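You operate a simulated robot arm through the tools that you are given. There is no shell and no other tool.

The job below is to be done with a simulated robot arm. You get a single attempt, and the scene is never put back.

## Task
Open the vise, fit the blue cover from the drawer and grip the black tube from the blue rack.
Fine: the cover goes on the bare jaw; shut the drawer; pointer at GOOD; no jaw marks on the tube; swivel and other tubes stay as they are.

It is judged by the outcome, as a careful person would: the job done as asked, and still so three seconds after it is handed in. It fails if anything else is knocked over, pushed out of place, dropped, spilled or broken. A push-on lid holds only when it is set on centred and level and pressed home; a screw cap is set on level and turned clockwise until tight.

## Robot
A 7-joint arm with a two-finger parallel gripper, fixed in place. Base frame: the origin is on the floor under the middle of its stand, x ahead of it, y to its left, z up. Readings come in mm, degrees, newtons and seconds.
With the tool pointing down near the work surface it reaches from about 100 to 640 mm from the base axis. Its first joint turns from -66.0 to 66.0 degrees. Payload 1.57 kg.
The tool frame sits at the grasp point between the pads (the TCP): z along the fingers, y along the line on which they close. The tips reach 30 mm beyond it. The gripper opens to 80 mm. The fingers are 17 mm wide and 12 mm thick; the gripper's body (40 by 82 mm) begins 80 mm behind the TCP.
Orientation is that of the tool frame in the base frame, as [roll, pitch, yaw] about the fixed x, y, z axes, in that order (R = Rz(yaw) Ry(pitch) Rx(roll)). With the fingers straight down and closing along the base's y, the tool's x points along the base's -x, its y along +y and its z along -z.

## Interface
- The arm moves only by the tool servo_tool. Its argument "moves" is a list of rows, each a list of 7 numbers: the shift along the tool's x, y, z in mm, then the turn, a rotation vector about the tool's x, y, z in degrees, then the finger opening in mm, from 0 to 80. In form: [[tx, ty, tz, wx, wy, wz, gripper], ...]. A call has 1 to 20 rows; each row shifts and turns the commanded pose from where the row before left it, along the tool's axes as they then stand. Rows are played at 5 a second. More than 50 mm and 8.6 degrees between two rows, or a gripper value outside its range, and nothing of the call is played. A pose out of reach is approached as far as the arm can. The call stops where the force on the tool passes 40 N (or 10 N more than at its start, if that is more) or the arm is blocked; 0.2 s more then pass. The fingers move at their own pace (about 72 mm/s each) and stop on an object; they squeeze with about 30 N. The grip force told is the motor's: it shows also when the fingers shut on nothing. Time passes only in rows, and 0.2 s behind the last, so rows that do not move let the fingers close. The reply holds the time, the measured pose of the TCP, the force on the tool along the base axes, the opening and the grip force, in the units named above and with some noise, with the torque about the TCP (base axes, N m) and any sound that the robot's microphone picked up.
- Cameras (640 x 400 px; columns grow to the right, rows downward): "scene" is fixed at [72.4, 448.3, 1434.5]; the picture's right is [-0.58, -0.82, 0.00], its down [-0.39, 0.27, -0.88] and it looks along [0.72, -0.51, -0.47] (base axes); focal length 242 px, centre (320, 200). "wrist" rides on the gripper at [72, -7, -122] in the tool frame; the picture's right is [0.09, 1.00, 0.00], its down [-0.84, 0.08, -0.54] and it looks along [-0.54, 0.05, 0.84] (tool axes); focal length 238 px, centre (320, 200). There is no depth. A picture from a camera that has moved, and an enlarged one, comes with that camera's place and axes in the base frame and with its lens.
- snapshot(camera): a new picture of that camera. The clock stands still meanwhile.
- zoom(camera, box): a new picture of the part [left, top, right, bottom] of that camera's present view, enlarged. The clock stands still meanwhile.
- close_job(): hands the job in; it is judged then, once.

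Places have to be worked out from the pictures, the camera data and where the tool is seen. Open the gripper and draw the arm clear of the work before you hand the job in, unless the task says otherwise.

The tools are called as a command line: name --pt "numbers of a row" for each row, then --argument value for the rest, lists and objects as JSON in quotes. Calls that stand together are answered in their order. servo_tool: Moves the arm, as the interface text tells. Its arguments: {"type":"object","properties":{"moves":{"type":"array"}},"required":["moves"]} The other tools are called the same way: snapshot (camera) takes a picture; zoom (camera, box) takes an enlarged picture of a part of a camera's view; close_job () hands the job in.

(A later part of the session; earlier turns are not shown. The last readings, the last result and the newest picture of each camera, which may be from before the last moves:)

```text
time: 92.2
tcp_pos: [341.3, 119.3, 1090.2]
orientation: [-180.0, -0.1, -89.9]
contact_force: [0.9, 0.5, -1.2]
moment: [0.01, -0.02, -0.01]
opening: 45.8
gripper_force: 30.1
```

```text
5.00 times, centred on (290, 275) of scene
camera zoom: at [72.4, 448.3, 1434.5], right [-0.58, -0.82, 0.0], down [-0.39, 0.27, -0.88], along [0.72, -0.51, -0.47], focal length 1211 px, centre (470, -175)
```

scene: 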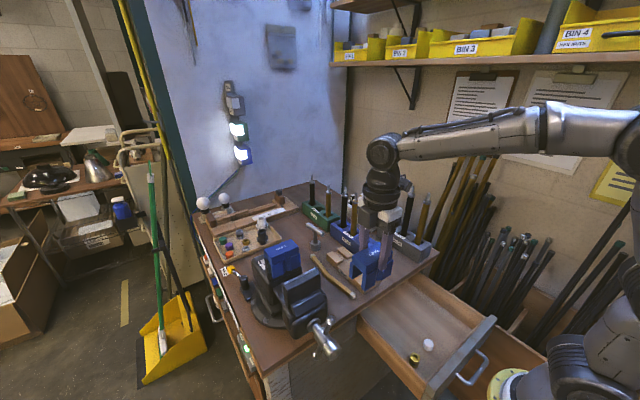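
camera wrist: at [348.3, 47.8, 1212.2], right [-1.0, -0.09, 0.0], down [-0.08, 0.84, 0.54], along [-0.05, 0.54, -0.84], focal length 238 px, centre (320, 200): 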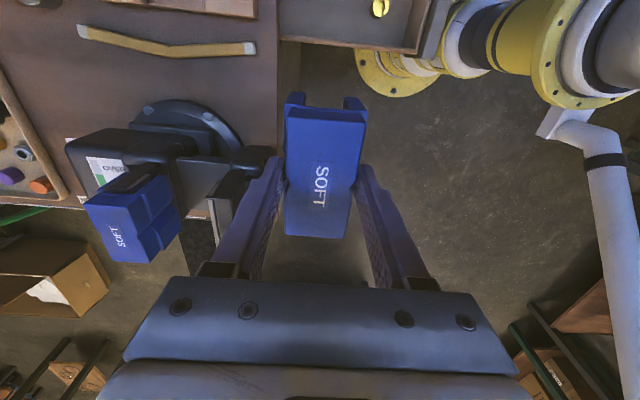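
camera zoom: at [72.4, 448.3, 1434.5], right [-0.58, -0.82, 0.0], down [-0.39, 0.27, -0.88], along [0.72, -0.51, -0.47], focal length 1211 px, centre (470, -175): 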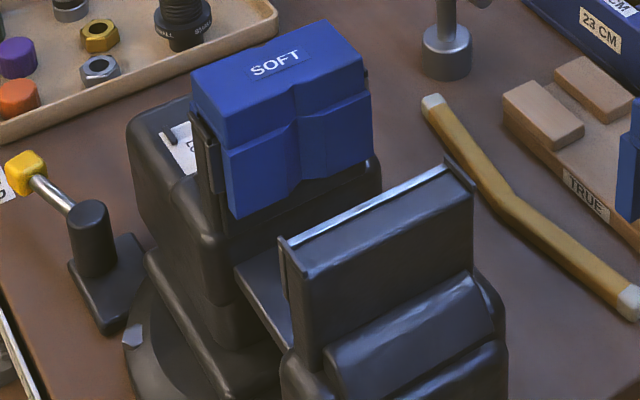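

The bare jaw's top runs x≈431–458 with end tabs at y≈192 and 288 (centre about (444.5, 240)), matching the cover's slot. I carry the cover to directly above it, still ~50 mm high.

servo_tool --pt "-24.4 -20.4 -6 0 0 0 30" --pt "-24.4 -20.4 -6 0 0 0 30" --pt "-24.4 -20.4 -6 0 0 0 30" --pt "-24.4 -20.4 -6 0 0 0 30" --pt "-24.1 -20.6 0 0 0 0 30"

snapshot --camera "wrist"

zoom --camera "scene" --box '[235, 190, 345, 300]'

```text
time: 93.4
tcp_pos: [443.5, 242.5, 1115.2]
orientation: [-179.9, -0.1, -90.0]
contact_force: [0.6, 0.9, -2.0]
moment: [0.02, -0.03, 0.03]
opening: 45.8
gripper_force: 30.7
```

```text
taken
camera wrist: at [449.7, 170.0, 1236.3], right [-1.0, -0.09, 0.0], down [-0.08, 0.84, 0.54], along [-0.05, 0.54, -0.84], focal length 238 px, centre (320, 200)
```

wrist: 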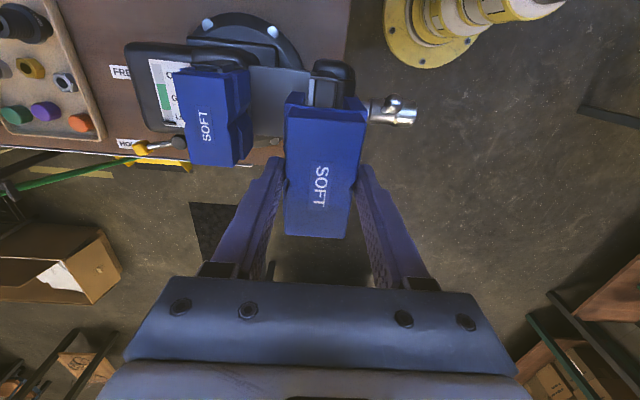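

```text
3.64 times, centred on (290, 245) of scene
camera zoom: at [72.4, 448.3, 1434.5], right [-0.58, -0.82, 0.0], down [-0.39, 0.27, -0.88], along [0.72, -0.51, -0.47], focal length 881 px, centre (429, 36)
```

zoom: 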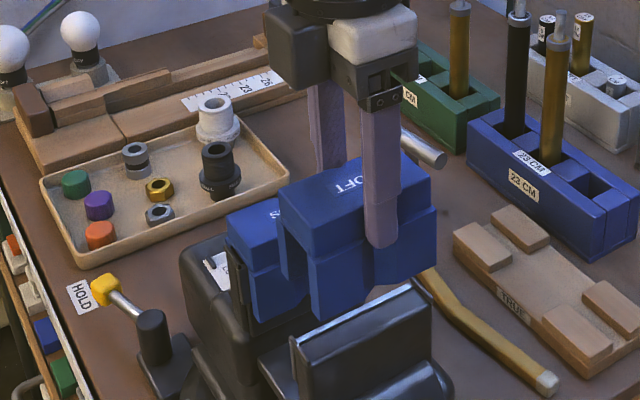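

I zoom in on the wrist view to check the slot against the jaw end below it.

zoom --camera "wrist" --box '[250, 40, 400, 160]'

```text
3.33 times, centred on (325, 100) of wrist
camera zoom: at [449.7, 170.0, 1236.3], right [-1.0, -0.09, 0.0], down [-0.08, 0.84, 0.54], along [-0.05, 0.54, -0.84], focal length 794 px, centre (303, 533)
```

zoom: 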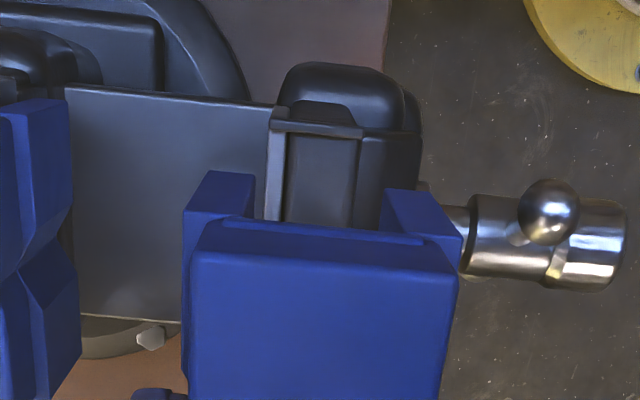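

Slot centre (x≈443.3) and jaw centre (x≈443.9) agree within a millimetre; I check for any yaw skew of the cover in the hand.

zoom --camera "wrist" --box '[260, 80, 380, 250]'

zoom --camera "scene" --box '[295, 225, 350, 285]'

```text
2.35 times, centred on (320, 165) of wrist
camera zoom: at [449.7, 170.0, 1236.3], right [-1.0, -0.09, 0.0], down [-0.08, 0.84, 0.54], along [-0.05, 0.54, -0.84], focal length 561 px, centre (320, 282)
```

zoom: 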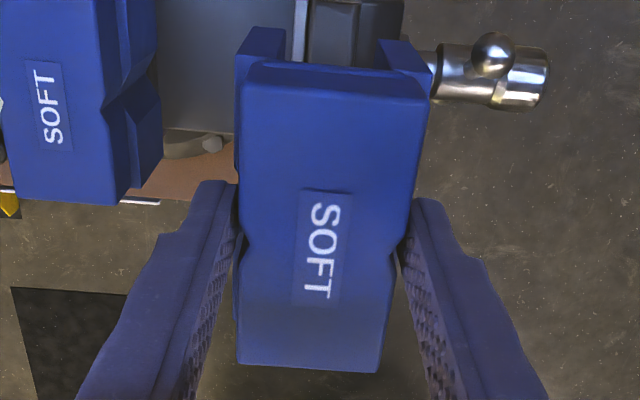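

```text
6.67 times, centred on (322, 255) of scene
camera zoom: at [72.4, 448.3, 1434.5], right [-0.58, -0.82, 0.0], down [-0.39, 0.27, -0.88], along [0.72, -0.51, -0.47], focal length 1614 px, centre (303, -167)
```

zoom: 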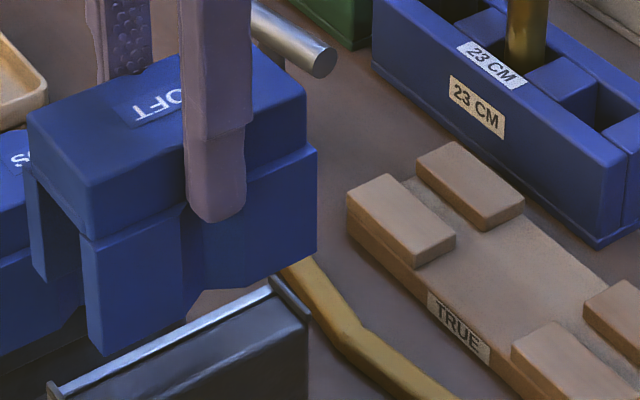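

No skew: the cover is centred at about (443.3, 240.4), within a millimetre of the jaw's (443.9, 240.5). I lower to where the legs just reach the jaw top and look.

servo_tool --pt "0 -0.5 20 0 0 0 30" --pt "0 0 18 0 0 0 30" --pt "0 0 12 0 0 0 30"

zoom --camera "wrist" --box '[250, 60, 400, 180]'

zoom --camera "scene" --box '[255, 230, 335, 300]'

```text
time: 94.2
tcp_pos: [442.8, 241.8, 1064.5]
orientation: [180.0, -0.2, -90.2]
contact_force: [0.8, 0.8, -0.9]
moment: [-0.03, 0.0, 0.03]
opening: 45.9
gripper_force: 30.1
```

```text
3.33 times, centred on (325, 120) of wrist
camera zoom: at [450.3, 169.3, 1185.7], right [-1.0, -0.09, 0.0], down [-0.08, 0.84, 0.54], along [-0.05, 0.54, -0.84], focal length 794 px, centre (303, 467)
```

zoom: 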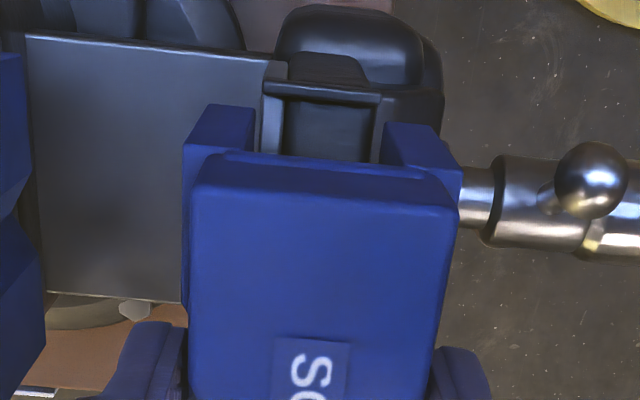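

```text
5.71 times, centred on (295, 265) of scene
camera zoom: at [72.4, 448.3, 1434.5], right [-0.58, -0.82, 0.0], down [-0.39, 0.27, -0.88], along [0.72, -0.51, -0.47], focal length 1384 px, centre (463, -171)
```

zoom: 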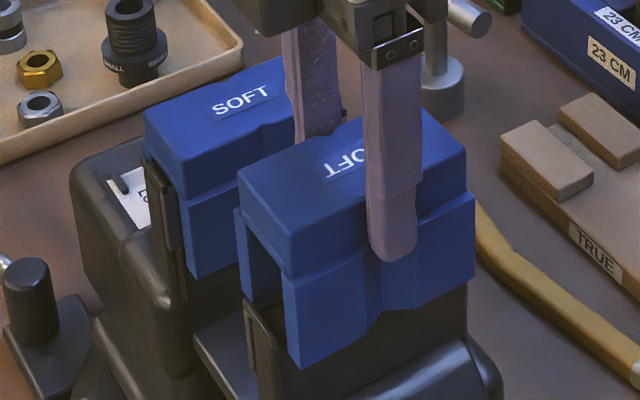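

The jaw lies centred between the legs. I lower slowly in 4 mm steps, with the force stop as guard.

servo_tool --pt "0 0 4 0 0 0 30" --pt "0 0 4 0 0 0 30" --pt "0 0 4 0 0 0 30" --pt "0 0 4 0 0 0 30" --pt "0 0 4 0 0 0 30" --pt "0 0 4 0 0 0 30" --pt "0 0 4 0 0 0 30"

zoom --camera "wrist" --box '[250, 60, 400, 180]'

zoom --camera "scene" --box '[255, 230, 335, 300]'

```text
time: 95.8
tcp_pos: [444.9, 240.6, 1035.9]
orientation: [180.0, -0.2, -90.1]
contact_force: [-0.2, -0.5, -0.8]
moment: [-0.02, -0.03, 0.01]
opening: 45.9
gripper_force: 29.6
```

```text
3.33 times, centred on (325, 120) of wrist
camera zoom: at [451.0, 169.2, 1157.7], right [-1.0, -0.09, 0.0], down [-0.08, 0.84, 0.54], along [-0.05, 0.54, -0.84], focal length 794 px, centre (303, 467)
```

zoom: 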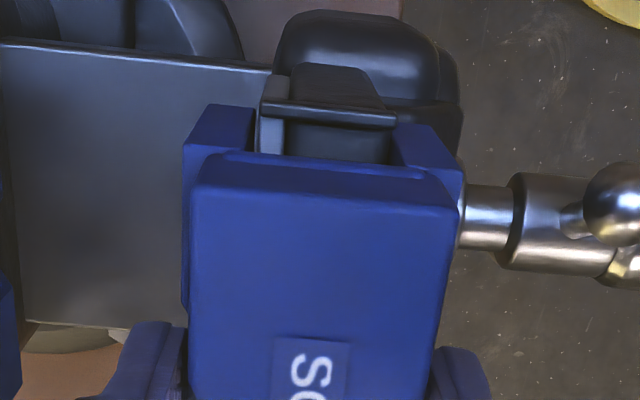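

```text
5.71 times, centred on (295, 265) of scene
camera zoom: at [72.4, 448.3, 1434.5], right [-0.58, -0.82, 0.0], down [-0.39, 0.27, -0.88], along [0.72, -0.51, -0.47], focal length 1384 px, centre (463, -171)
```

zoom: 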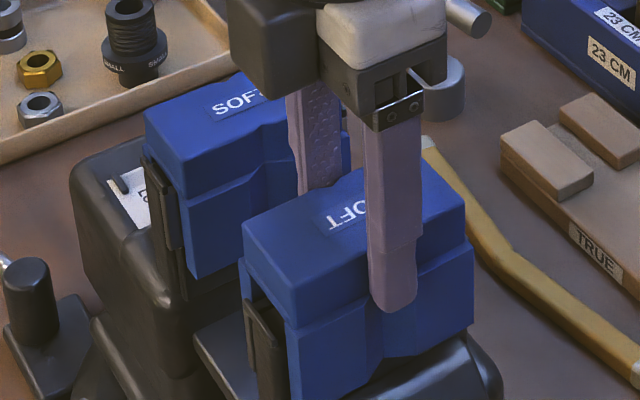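

No resistance yet; the cover is sliding down over the jaw. I continue in small steps to the seat.

servo_tool --pt "0 0 3 0 0 0 30" --pt "0 0 3 0 0 0 30" --pt "0 0 3 0 0 0 30" --pt "0 0 2 0 0 0 30" --pt "0 0 2 0 0 0 30"

zoom --camera "scene" --box '[255, 230, 335, 300]'

zoom --camera "wrist" --box '[100, 30, 400, 200]'

```text
time: 97.0
tcp_pos: [444.2, 240.5, 1023.2]
orientation: [-180.0, -0.1, -90.1]
contact_force: [0.5, 0.1, -0.5]
moment: [-0.05, -0.02, -0.02]
opening: 46.0
gripper_force: 29.9
```

```text
5.71 times, centred on (295, 265) of scene
camera zoom: at [72.4, 448.3, 1434.5], right [-0.58, -0.82, 0.0], down [-0.39, 0.27, -0.88], along [0.72, -0.51, -0.47], focal length 1384 px, centre (463, -171)
```

zoom: 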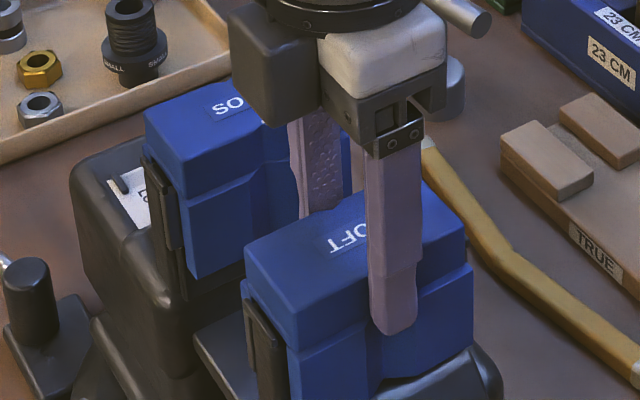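

```text
2.13 times, centred on (250, 115) of wrist
camera zoom: at [451.2, 169.3, 1144.9], right [-1.0, -0.09, 0.0], down [-0.08, 0.84, 0.54], along [-0.05, 0.54, -0.84], focal length 508 px, centre (469, 381)
```

zoom: 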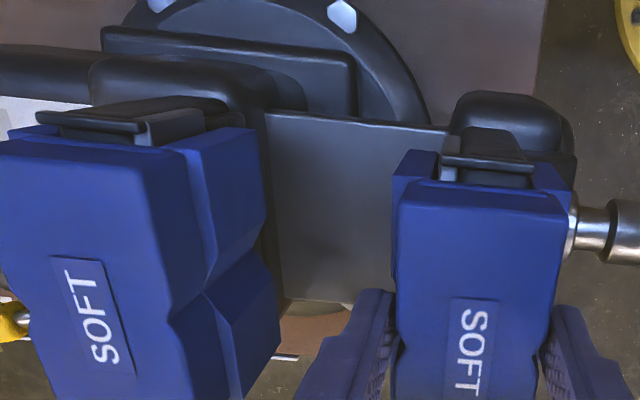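

Still free; the block's underside is nearly at the tab level. I continue 2 mm at a time until it seats.

servo_tool --pt "0 0 2 0 0 0 30" --pt "0 0 2 0 0 0 30" --pt "0 0 2 0 0 0 30" --pt "0 0 2 0 0 0 30"

zoom --camera "scene" --box '[255, 230, 335, 300]'

```text
time: 98.0
tcp_pos: [445.5, 242.0, 1019.1]
orientation: [-179.5, 0.2, -90.1]
contact_force: [-2.3, -1.4, 25.2]
moment: [0.03, 0.03, 0.04]
opening: 46.3
gripper_force: 30.0
```

```text
5.71 times, centred on (295, 265) of scene
camera zoom: at [72.0, 448.0, 1434.6], right [-0.58, -0.82, 0.0], down [-0.39, 0.27, -0.88], along [0.72, -0.51, -0.47], focal length 1384 px, centre (463, -171)
```

zoom: 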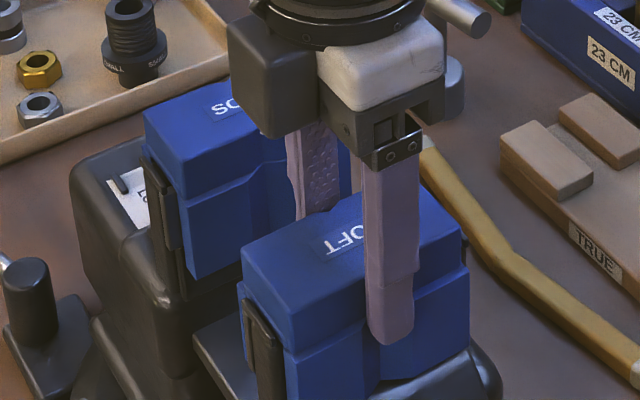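

Contact at 25 N with the block on the jaw top — it looks seated. I release, lift off, and check it.

servo_tool --pt "0 0 -0.5 0 0 0 50" --pt "0 0 0 0 0 0 58" --pt "0 0 -15 0 0 0 58" --pt "0 0 -30 0 0 0 58" --pt "0 0 -30 0 0 0 58"

zoom --camera "scene" --box '[255, 230, 335, 300]'

zoom --camera "wrist" --box '[150, 30, 400, 230]'

```text
time: 99.2
tcp_pos: [444.3, 241.0, 1090.6]
orientation: [-180.0, -0.1, -90.2]
contact_force: [-0.3, 0.1, 0.1]
moment: [0.01, 0.01, 0.0]
opening: 58.0
gripper_force: 0.0
```

```text
5.71 times, centred on (295, 265) of scene
camera zoom: at [72.4, 448.3, 1434.5], right [-0.58, -0.82, 0.0], down [-0.39, 0.27, -0.88], along [0.72, -0.51, -0.47], focal length 1384 px, centre (463, -171)
```

zoom: 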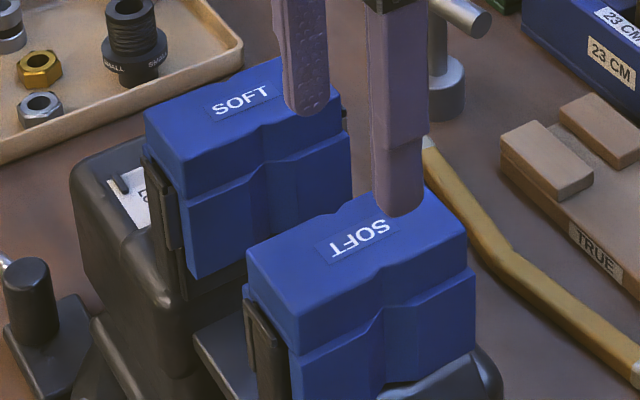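

```text
2.00 times, centred on (275, 130) of wrist
camera zoom: at [451.1, 169.5, 1212.8], right [-1.0, -0.09, 0.0], down [-0.08, 0.84, 0.54], along [-0.05, 0.54, -0.84], focal length 477 px, centre (410, 340)
```

zoom: 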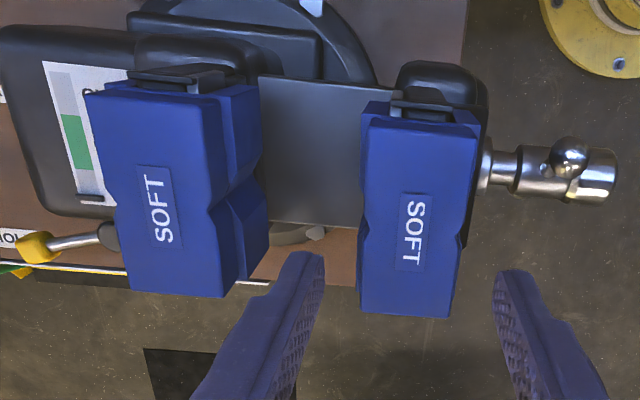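

The cover sits on the jaw. I zoom in tighter to verify seating and that its V side truly faces the far jaw.

zoom --camera "scene" --box '[285, 255, 325, 290]'

zoom --camera "wrist" --box '[180, 60, 320, 200]'

```text
11.43 times, centred on (305, 272) of scene
camera zoom: at [72.4, 448.3, 1434.5], right [-0.58, -0.82, 0.0], down [-0.39, 0.27, -0.88], along [0.72, -0.51, -0.47], focal length 2768 px, centre (491, -629)
```

zoom: 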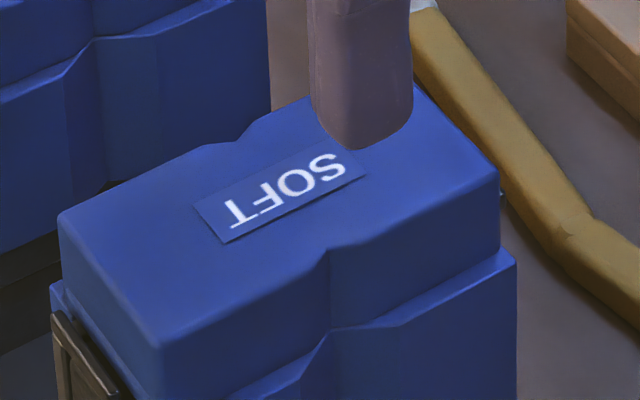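

```text
2.86 times, centred on (250, 130) of wrist
camera zoom: at [451.1, 169.5, 1212.8], right [-1.0, -0.09, 0.0], down [-0.08, 0.84, 0.54], along [-0.05, 0.54, -0.84], focal length 681 px, centre (520, 400)
```

zoom: 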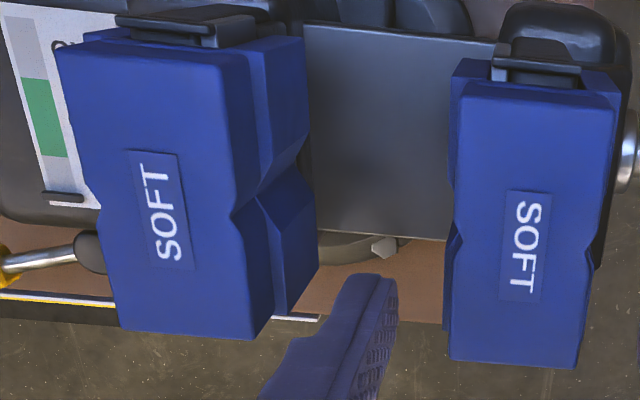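

The cover is symmetric (V on both sides) and its top (z≈1015.6) matches the far cover's (z≈1015), so it is seated level. For certainty I press it home at its centre with closed fingers.

servo_tool --pt "0 0 0 0 0 0 0" --pt "0 1 0 0 0 0 0" --pt "0 0 20 0 0 0 0" --pt "0 0 19 0 0 0 0" --pt "0 0 3 0 0 0 0" --pt "0 0 2 0 0 0 0" --pt "0 0 1.5 0 0 0 0" --pt "0 0 1.5 0 0 0 0" --pt "0 0 1.5 0 0 0 0" --pt "0 0 1.5 0 0 0 0"

zoom --camera "scene" --box '[255, 230, 335, 300]'

```text
time: 101.4
tcp_pos: [444.9, 242.1, 1048.2]
orientation: [-179.2, 0.3, -90.1]
contact_force: [-0.3, 0.9, 3.8]
moment: [-0.02, 0.03, -0.01]
opening: 0.0
gripper_force: 21.1
stopped in row 10: the force on the tool passed its limit at 41 N (the readings are from after the stop); the commanded pose is now the measured one
```

```text
5.71 times, centred on (295, 265) of scene
camera zoom: at [72.4, 448.3, 1434.5], right [-0.58, -0.82, 0.0], down [-0.39, 0.27, -0.88], along [0.72, -0.51, -0.47], focal length 1384 px, centre (463, -171)
```

zoom: 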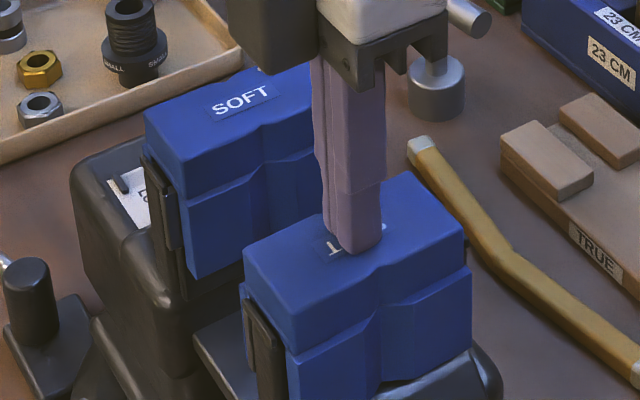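

Pressed to 41 N at the top (z≈1018) and it didn't move further, so the cover is home. Now I lift away, turn the tool back and close the view on the blue rack to locate the black tube.

servo_tool --pt "0 0 -40 -0.8 0 0 0" --pt "0 0 -40 0 0.3 0 0" --pt "0 25 0 0 0 8.2 0" --pt "0 25 0 0 0 8.2 0" --pt "0 0 0 0 0 8.2 0" --pt "0 0 0 0 0 8.2 0" --pt "0 0 0 0 0 8.2 0" --pt "0 0 0 0 0 8.2 0" --pt "0 0 0 0 0 8.2 0" --pt "0 0 0 0 0 8.2 0" --pt "0 0 0 0 0 8.2 0" --pt "0 0 0 0 0 8.2 0" --pt "0 0 0 0 0 8.1 0"

snapshot --camera "wrist"

zoom --camera "scene" --box '[240, 230, 340, 310]'

```text
time: 104.2
tcp_pos: [394.3, 244.6, 1127.1]
orientation: [-179.9, -0.2, 179.6]
contact_force: [-1.0, 0.1, 0.0]
moment: [-0.05, -0.01, -0.02]
opening: 0.2
gripper_force: 21.7
```

```text
taken
camera wrist: at [322.6, 238.9, 1248.8], right [-0.09, 1.0, 0.0], down [0.84, 0.07, 0.54], along [0.54, 0.05, -0.84], focal length 238 px, centre (320, 200)
```

wrist: 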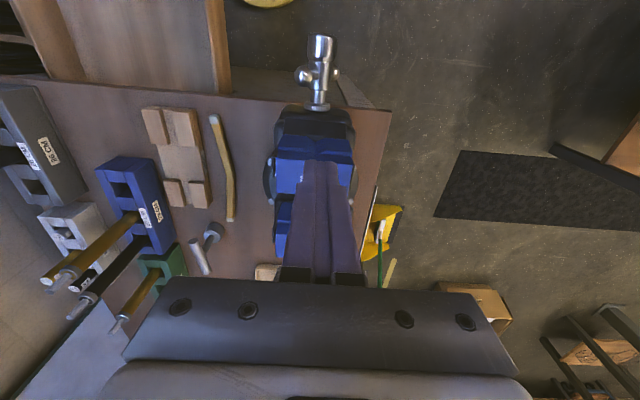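

```text
5.00 times, centred on (290, 270) of scene
camera zoom: at [72.4, 448.3, 1434.5], right [-0.58, -0.82, 0.0], down [-0.39, 0.27, -0.88], along [0.72, -0.51, -0.47], focal length 1211 px, centre (470, -150)
```

zoom: 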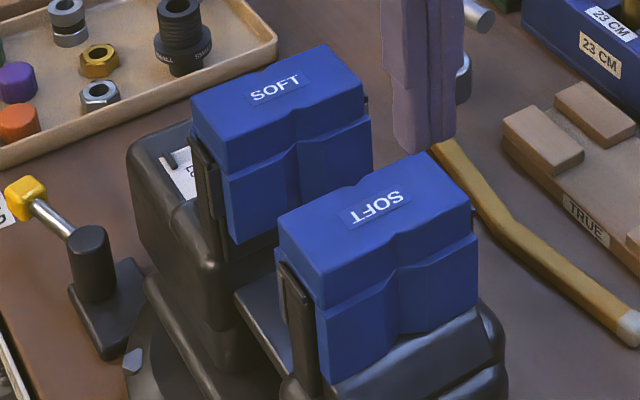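

Both covers are in place. Now I move across toward the racks to view the tubes.

servo_tool --pt "5 -45 0 0 0 0 40" --pt "0 -45 0 0 0 0 80" --pt "0 -45 0 0 0 0 80" --pt "-10 -45 0 0 0 0 80" --pt "-20 -40 0 0 0 0 80" --pt "-10 -30 0 0 -8 0 80" --pt "0 0 0 0 -8 0 80" --pt "0 0 0 0 -8 0 80" --pt "0 0 0 0 -8 0 80"

snapshot --camera "wrist"

snapshot --camera "scene"

```text
time: 106.2
tcp_pos: [428.3, -5.7, 1127.9]
orientation: [-180.0, 32.0, 179.8]
contact_force: [0.4, 0.1, 1.0]
moment: [0.01, -0.01, -0.01]
opening: 80.2
gripper_force: 0.0
```

```text
taken
camera wrist: at [302.8, -11.1, 1192.3], right [-0.07, 1.0, -0.05], down [0.42, 0.08, 0.9], along [0.9, 0.05, -0.43], focal length 238 px, centre (320, 200)
```

wrist: 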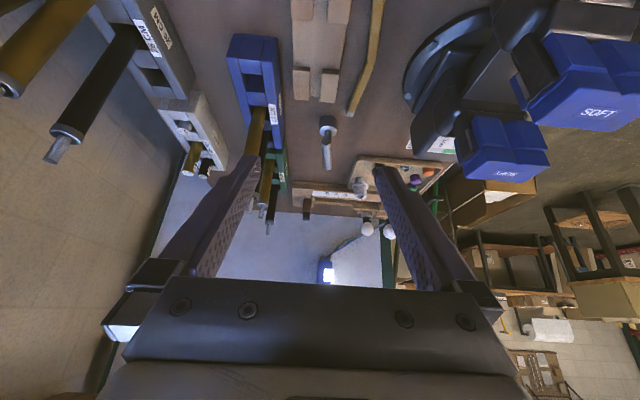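

```text
taken
```

scene: 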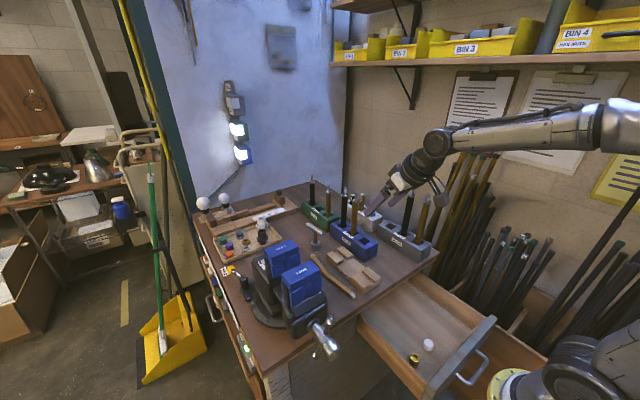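

I shift further toward −y so the blue rack comes between the fingers in view.

servo_tool --pt "0 -35 0 0 0 0 80" --pt "0 -35 0 0 0 0 80" --pt "0 -30 0 0 0 0 80"

snapshot --camera "wrist"

zoom --camera "wrist" --box '[240, 0, 400, 200]'

zoom --camera "scene" --box '[320, 170, 400, 260]'

```text
time: 107.0
tcp_pos: [428.4, -105.0, 1128.3]
orientation: [-179.9, 31.9, 179.9]
contact_force: [-0.1, -0.1, 0.6]
moment: [-0.02, 0.0, 0.0]
opening: 80.1
gripper_force: 0.0
```

```text
taken
camera wrist: at [302.9, -111.7, 1192.3], right [-0.07, 1.0, -0.05], down [0.42, 0.08, 0.9], along [0.9, 0.05, -0.43], focal length 238 px, centre (320, 200)
```

wrist: 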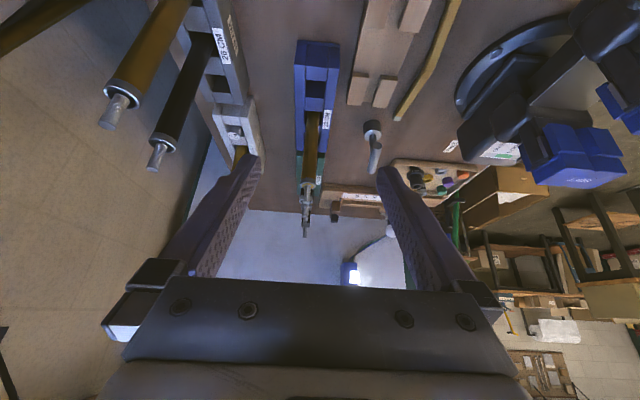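

```text
2.00 times, centred on (320, 100) of wrist
camera zoom: at [302.9, -111.7, 1192.3], right [-0.07, 1.0, -0.05], down [0.42, 0.08, 0.9], along [0.9, 0.05, -0.43], focal length 477 px, centre (320, 400)
```

zoom: 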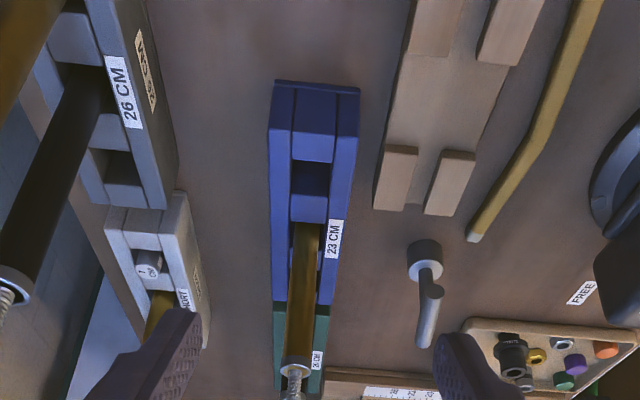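

```text
4.44 times, centred on (360, 215) of scene
camera zoom: at [72.4, 448.3, 1434.5], right [-0.58, -0.82, 0.0], down [-0.39, 0.27, -0.88], along [0.72, -0.51, -0.47], focal length 1076 px, centre (142, 133)
```

zoom: 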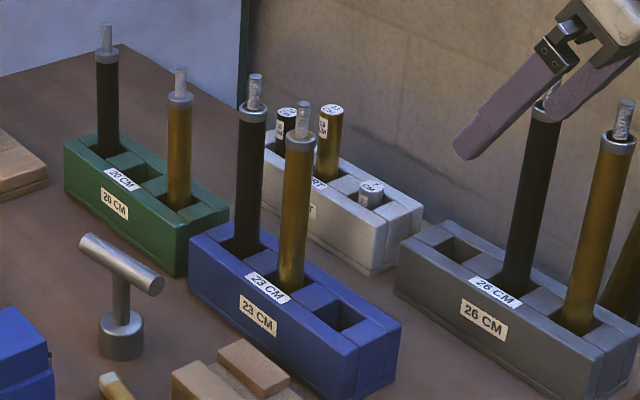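

The black tube stands at about (700, −115), directly behind the golden one at (645, −115), collar near z≈1003. Since I have one arm, I'll first close the vise part-way so the V-covers leave only a few mm of play, then drop the tube in from above. I return to the screw and begin closing sweeps (clockwise).

servo_tool --pt "0 44 0 0 8 0 40" --pt "0 44 0 0 8 0 0" --pt "0 44 0 0 8 0 0" --pt "0 44 0 0 8 0 0" --pt "18 44 0 0 0 0 0" --pt "18 44 0 0 0 0 0" --pt "18 44 0 0 0 0 0" --pt "18 44 0 0 0 0 0" --pt "3 0 40 0 0 0 0" --pt "0 0 40 0 0 0 0" --pt "0 0 40 0 0 0 0"

snapshot --camera "wrist"

zoom --camera "scene" --box '[250, 240, 350, 360]'

```text
time: 109.4
tcp_pos: [353.4, 247.2, 1007.2]
orientation: [-179.9, -0.2, 179.7]
contact_force: [-0.6, -0.8, -0.2]
moment: [-0.01, -0.03, 0.02]
opening: 0.0
gripper_force: 21.6
```

```text
taken
camera wrist: at [282.3, 240.6, 1128.9], right [-0.09, 1.0, 0.0], down [0.84, 0.07, 0.54], along [0.54, 0.05, -0.84], focal length 238 px, centre (320, 200)
```

wrist: 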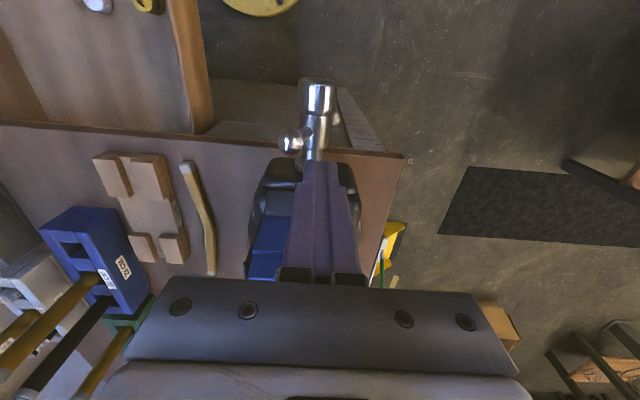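

```text
3.33 times, centred on (300, 300) of scene
camera zoom: at [72.4, 448.3, 1434.5], right [-0.58, -0.82, 0.0], down [-0.39, 0.27, -0.88], along [0.72, -0.51, -0.47], focal length 807 px, centre (387, -133)
```

zoom: 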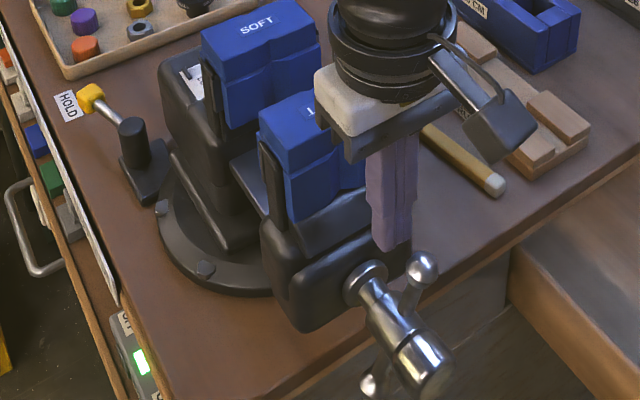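

The upper knob is at (353, 220, 925). I come down on its +y side and sweep it clockwise, tracking the screw's forward travel.

servo_tool --pt "0.4 3 30 0 0 0 0" --pt "0 0 27 0 0 0 0" --pt "-0.5 -12.3 3.1 0 0 0 0" --pt "-0.8 -6 2.9 0 0 0 0" --pt "-0.8 -5.4 4 0 0 0 0" --pt "-0.8 -4.7 4.8 0 0 0 0" --pt "-0.8 -4.7 5.2 0 0 0 0" --pt "-0.8 -3.8 6.1 0 0 0 0" --pt "-0.8 -2.6 6.9 0 0 0 0" --pt "-0.8 -4 3.6 0 0 0 0" --pt "-0.8 -3.2 4.8 0 0 0 0" --pt "-0.8 -2.1 5.9 0 0 0 0" --pt "-0.8 -0.6 6.5 0 0 0 0" --pt "-0.8 0.8 6.9 0 0 0 0" --pt "-0.8 2.6 7.1 0 0 0 0" --pt "-0.8 4.2 6.7 0 0 0 0"

snapshot --camera "wrist"

```text
time: 112.8
tcp_pos: [364.4, 207.6, 875.3]
orientation: [-179.9, -0.1, 179.8]
contact_force: [1.0, -1.3, 1.9]
moment: [0.0, 0.02, -0.01]
opening: 0.0
gripper_force: 21.5
```

```text
taken
camera wrist: at [292.5, 201.4, 996.8], right [-0.09, 1.0, 0.0], down [0.84, 0.08, 0.54], along [0.54, 0.05, -0.84], focal length 238 px, centre (320, 200)
```

wrist: 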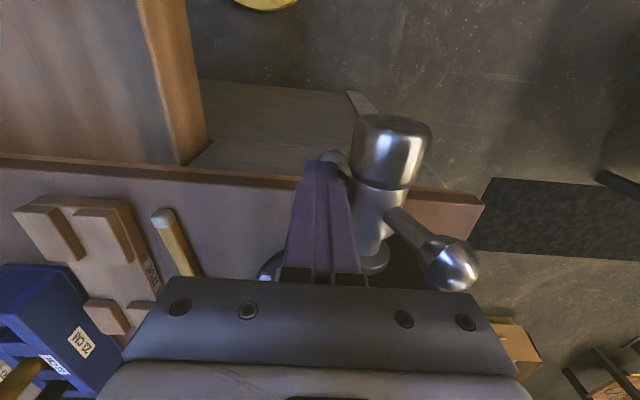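

Clean sweep. I lift over to the +y side of the other arm and do the next 180° closing sweep in one go.

servo_tool --pt "0 -3 -38 0 0 0 0" --pt "0 0 -38 0 0 0 0" --pt "0 0 -38 0 0 0 0" --pt "0 43 0 0 0 0 0" --pt "0 42 0 0 0 0 0" --pt "0 0 43 0 0 0 0" --pt "-0.8 -11.3 -0.7 0 0 0 0" --pt "-0.8 -11.3 -0.7 0 0 0 0" --pt "-0.8 -11.3 -0.7 0 0 0 0" --pt "-0.8 -11.3 -0.7 0 0 0 0" --pt "-1.2 -9.5 3.2 0 0 0 0" --pt "-1.2 -8.3 5.6 0 0 0 0" --pt "-1.2 -7.6 7.1 0 0 0 0" --pt "-1.2 -5.6 9 0 0 0 0" --pt "-0.9 -2.6 6.9 0 0 0 0" --pt "-1.2 -5.8 5.9 0 0 0 0" --pt "-1.2 -3.5 8.4 0 0 0 0" --pt "-1.2 -0.6 10.1 0 0 0 0" --pt "-1.2 3.4 10.4 0 0 0 0" --pt "-0.9 4.2 6.7 0 0 0 0"

snapshot --camera "wrist"

zoom --camera "scene" --box '[250, 235, 350, 335]'

```text
time: 117.0
tcp_pos: [378.6, 210.0, 876.3]
orientation: [-179.9, -0.1, 179.8]
contact_force: [0.3, -1.2, 1.9]
moment: [-0.05, 0.0, -0.03]
opening: 0.1
gripper_force: 20.7
```

```text
taken
camera wrist: at [307.2, 203.0, 997.6], right [-0.09, 1.0, 0.0], down [0.84, 0.07, 0.54], along [0.54, 0.05, -0.84], focal length 238 px, centre (320, 200)
```

wrist: 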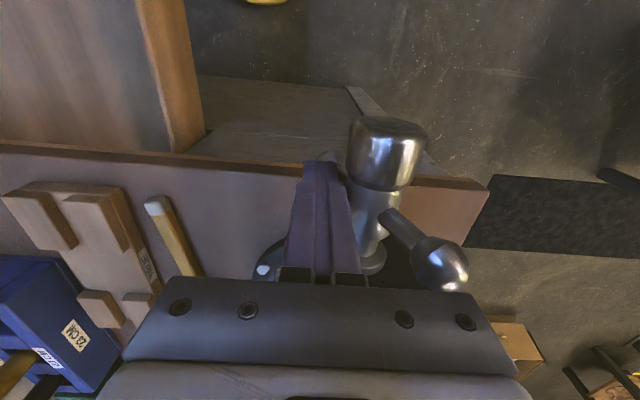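

```text
4.00 times, centred on (300, 285) of scene
camera zoom: at [72.4, 448.2, 1434.5], right [-0.58, -0.82, 0.0], down [-0.39, 0.27, -0.88], along [0.72, -0.51, -0.47], focal length 969 px, centre (400, -140)
```

zoom: 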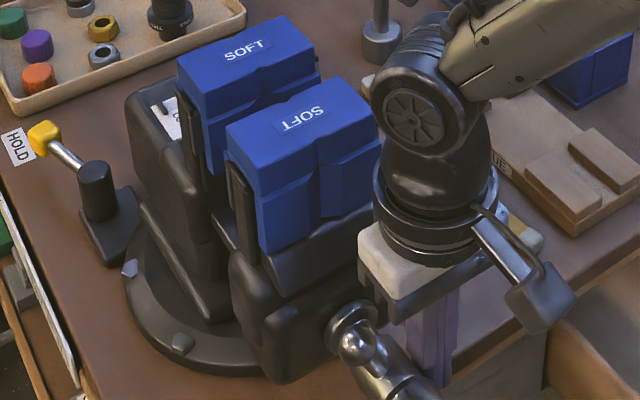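

About 26 mm closed so far. One more 180° sweep, then I'll measure the gap from above.

servo_tool --pt "0 -3 -38 0 0 0 0" --pt "0 0 -38 0 0 0 0" --pt "0 0 -38 0 0 0 0" --pt "0 43 0 0 0 0 0" --pt "0 42 0 0 0 0 0" --pt "0 0 43 0 0 0 0" --pt "-0.8 -11.3 -0.7 0 0 0 0" --pt "-0.8 -11.3 -0.7 0 0 0 0" --pt "-0.8 -11.3 -0.7 0 0 0 0" --pt "-0.8 -11.3 -0.7 0 0 0 0" --pt "-1.2 -9.5 3.2 0 0 0 0" --pt "-1.2 -8.3 5.6 0 0 0 0" --pt "-1.2 -7.6 7.1 0 0 0 0" --pt "-1.2 -5.6 9 0 0 0 0" --pt "-0.9 -2.6 6.9 0 0 0 0" --pt "-1.2 -5.8 5.9 0 0 0 0" --pt "-1.2 -3.5 8.4 0 0 0 0" --pt "-1.2 -0.6 10.1 0 0 0 0" --pt "-1.2 3.4 10.4 0 0 0 0" --pt "-0.9 4.2 6.7 0 0 0 0"

snapshot --camera "wrist"

```text
time: 121.2
tcp_pos: [392.3, 209.1, 876.8]
orientation: [-179.9, -0.3, 179.8]
contact_force: [0.1, -1.6, 1.4]
moment: [-0.05, -0.01, -0.02]
opening: 0.0
gripper_force: 21.5
```

```text
taken
camera wrist: at [322.0, 203.1, 997.8], right [-0.09, 1.0, 0.0], down [0.84, 0.08, 0.54], along [0.54, 0.05, -0.84], focal length 238 px, centre (320, 200)
```

wrist: 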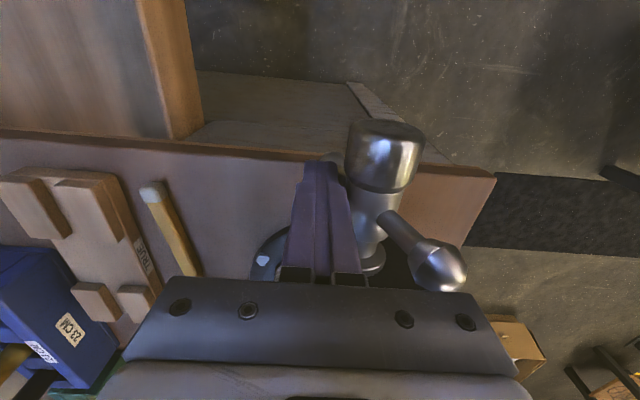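

I lift clear and look at the jaw gap from straight above.

servo_tool --pt "0 -3 -38 0 0 0 0" --pt "0 0 -45 0 0 0 0" --pt "0 0 -45 0 0 0 0" --pt "0 5 -45 0 0 0 0" --pt "-20 10 -45 0 0 0 40" --pt "-30 10 0 0 0 0 80" --pt "-20 10 0 0 0 0 80"

snapshot --camera "wrist"

zoom --camera "wrist" --box '[260, 70, 400, 220]'

zoom --camera "scene" --box '[250, 235, 350, 335]'

```text
refused: row 5 steps farther than a row can; nothing moved
```

```text
taken
camera wrist: at [322.0, 203.1, 997.8], right [-0.09, 1.0, 0.0], down [0.84, 0.08, 0.54], along [0.54, 0.05, -0.84], focal length 238 px, centre (320, 200)
```

wrist: 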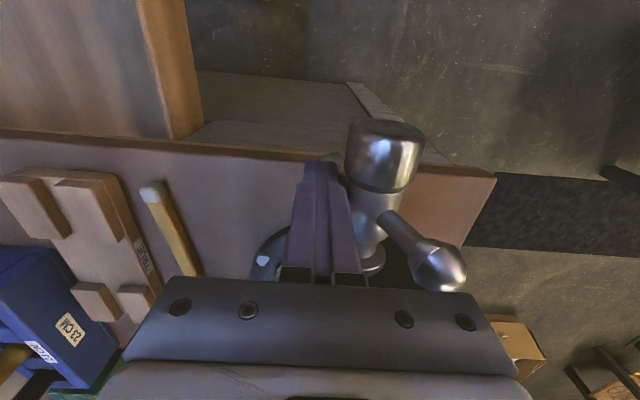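

```text
2.67 times, centred on (330, 145) of wrist
camera zoom: at [322.0, 203.1, 997.8], right [-0.09, 1.0, 0.0], down [0.84, 0.08, 0.54], along [0.54, 0.05, -0.84], focal length 636 px, centre (293, 347)
```

zoom: 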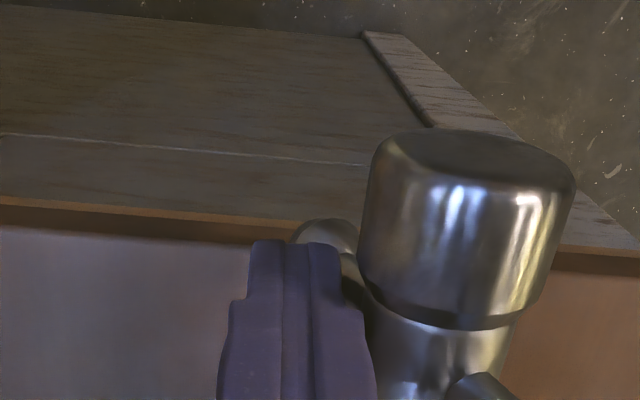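

```text
4.00 times, centred on (300, 285) of scene
camera zoom: at [72.4, 448.2, 1434.5], right [-0.58, -0.82, 0.0], down [-0.39, 0.27, -0.88], along [0.72, -0.51, -0.47], focal length 969 px, centre (400, -140)
```

zoom: 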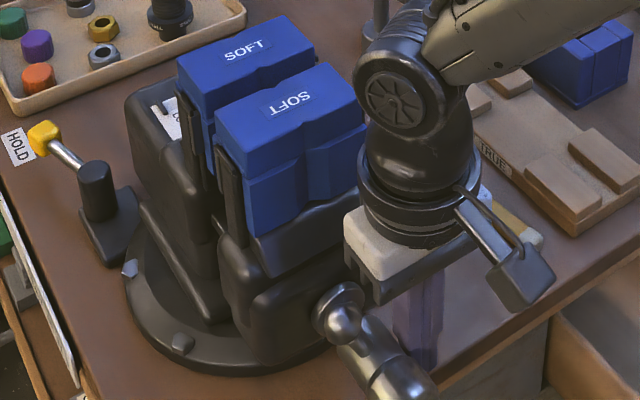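

One row was too long, so nothing moved; I resend with shorter steps.

servo_tool --pt "0 -3 -38 0 0 0 0" --pt "0 0 -45 0 0 0 0" --pt "0 0 -45 0 0 0 0" --pt "0 5 -45 0 0 0 0" --pt "-15 8 -35 0 0 0 40" --pt "-25 10 -10 0 0 0 80" --pt "-25 10 0 0 0 0 80"

snapshot --camera "wrist"

zoom --camera "wrist" --box '[270, 90, 400, 250]'

zoom --camera "scene" --box '[255, 235, 335, 305]'

```text
time: 122.8
tcp_pos: [458.1, 241.0, 1093.9]
orientation: [180.0, -0.1, 179.8]
contact_force: [0.4, -0.4, 0.2]
moment: [0.01, 0.0, 0.03]
opening: 80.0
gripper_force: 0.0
```

```text
taken
camera wrist: at [387.3, 233.9, 1216.1], right [-0.09, 1.0, 0.0], down [0.84, 0.07, 0.54], along [0.54, 0.05, -0.84], focal length 238 px, centre (320, 200)
```

wrist: 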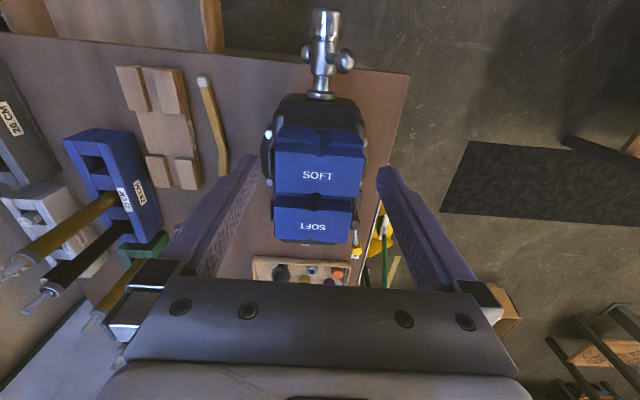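

```text
2.50 times, centred on (335, 170) of wrist
camera zoom: at [387.3, 233.9, 1216.1], right [-0.09, 1.0, 0.0], down [0.84, 0.07, 0.54], along [0.54, 0.05, -0.84], focal length 596 px, centre (282, 275)
```

zoom: 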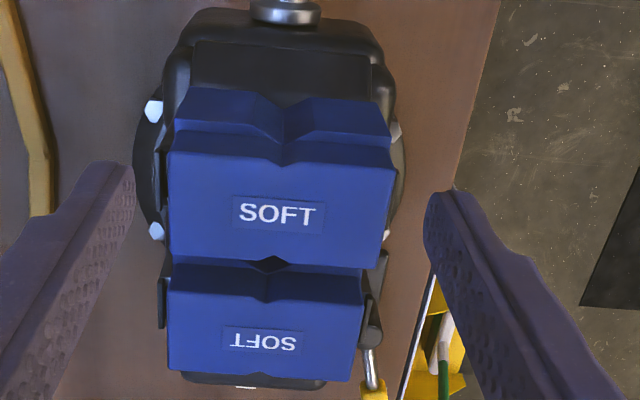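

```text
5.71 times, centred on (295, 270) of scene
camera zoom: at [72.4, 448.3, 1434.5], right [-0.58, -0.82, 0.0], down [-0.39, 0.27, -0.88], along [0.72, -0.51, -0.47], focal length 1384 px, centre (463, -200)
```

zoom: 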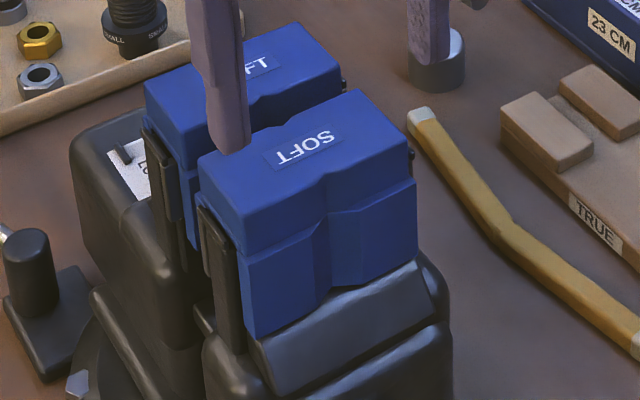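

The covers' centres are now ~60 mm apart, leaving roughly 14 mm between the pad faces plus the V depths. I look more directly down into the V opening to judge its size.

servo_tool --pt "-30 0 0 0 0 0 80" --pt "-30 0 0 0 0 0 80" --pt "-15 0 0 0 0 0 80"

zoom --camera "wrist" --box '[270, 40, 380, 160]'

zoom --camera "scene" --box '[275, 235, 315, 265]'

```text
time: 123.6
tcp_pos: [533.9, 240.1, 1093.7]
orientation: [-179.8, -0.2, 179.8]
contact_force: [-0.8, 0.7, 0.4]
moment: [0.0, -0.02, 0.0]
opening: 80.0
gripper_force: 0.1
```

```text
3.33 times, centred on (325, 100) of wrist
camera zoom: at [462.3, 233.2, 1215.7], right [-0.09, 1.0, 0.0], down [0.84, 0.08, 0.54], along [0.54, 0.05, -0.84], focal length 794 px, centre (303, 533)
```

zoom: 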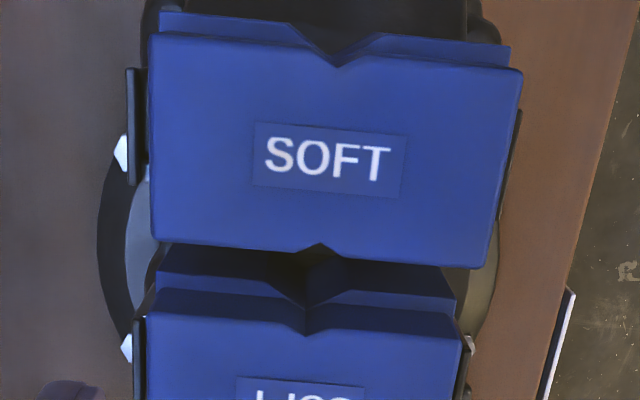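

```text
13.33 times, centred on (295, 250) of scene
camera zoom: at [72.4, 448.3, 1434.5], right [-0.58, -0.82, 0.0], down [-0.39, 0.27, -0.88], along [0.72, -0.51, -0.47], focal length 3229 px, centre (653, -467)
```

zoom: 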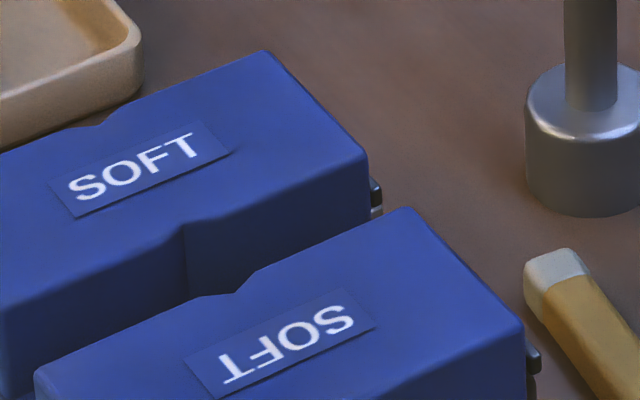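

I zoom closer on both V's to compare the sides of the two covers.

zoom --camera "wrist" --box '[295, 100, 355, 150]'

zoom --camera "wrist" --box '[285, 40, 365, 90]'

```text
8.00 times, centred on (325, 125) of wrist
camera zoom: at [462.3, 233.2, 1215.7], right [-0.09, 1.0, 0.0], down [0.84, 0.08, 0.54], along [0.54, 0.05, -0.84], focal length 1907 px, centre (280, 800)
```

zoom: 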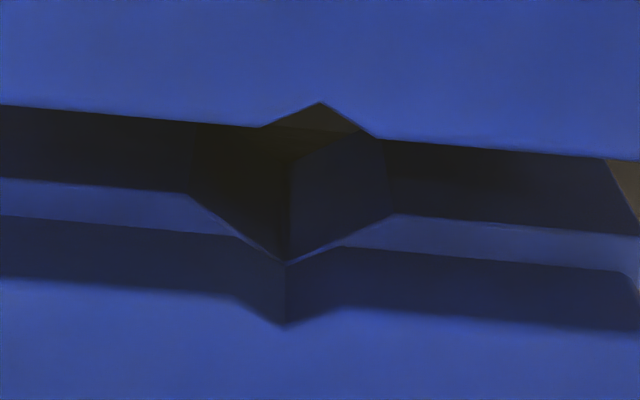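

```text
8.00 times, centred on (325, 65) of wrist
camera zoom: at [462.3, 233.2, 1215.7], right [-0.09, 1.0, 0.0], down [0.84, 0.08, 0.54], along [0.54, 0.05, -0.84], focal length 1907 px, centre (280, 1280)
```

zoom: 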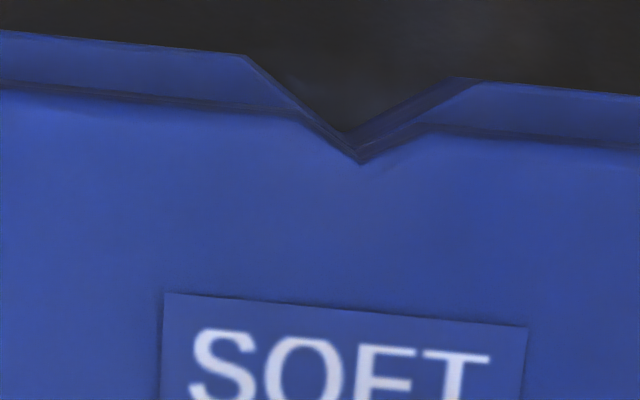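

Both sides of each cover carry the same V (about 23 mm wide, ~6.5 mm deep, ~120°), so orientation is fine; the pad gap is now ≈11 mm. I measure the tube's diameter to decide how far the jaws must stand apart.

zoom --camera "scene" --box '[330, 180, 370, 235]'

zoom --camera "wrist" --box '[0, 60, 260, 300]'

```text
7.27 times, centred on (350, 208) of scene
camera zoom: at [72.4, 448.3, 1434.5], right [-0.58, -0.82, 0.0], down [-0.39, 0.27, -0.88], along [0.72, -0.51, -0.47], focal length 1761 px, centre (102, 146)
```

zoom: 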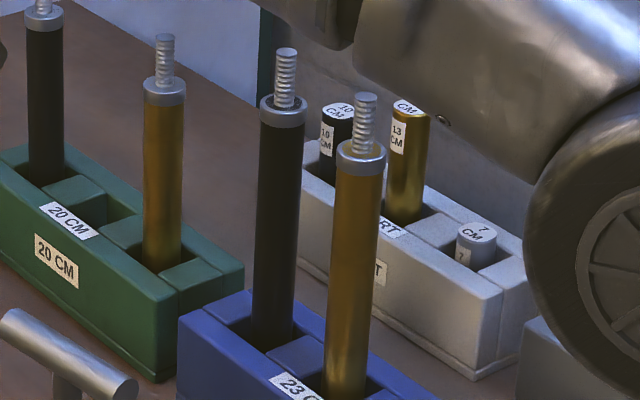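

```text
1.67 times, centred on (130, 180) of wrist
camera zoom: at [462.3, 233.2, 1215.7], right [-0.09, 1.0, 0.0], down [0.84, 0.08, 0.54], along [0.54, 0.05, -0.84], focal length 397 px, centre (637, 233)
```

zoom: 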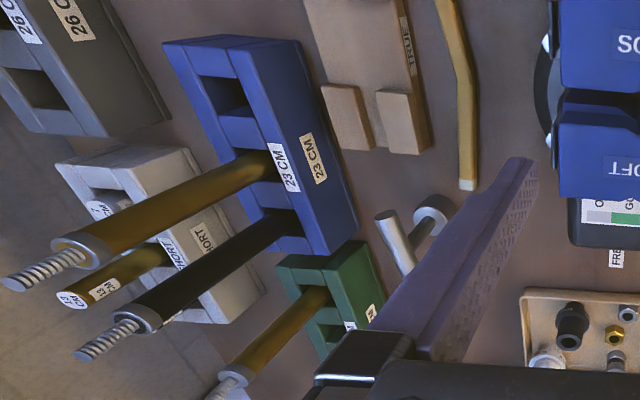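

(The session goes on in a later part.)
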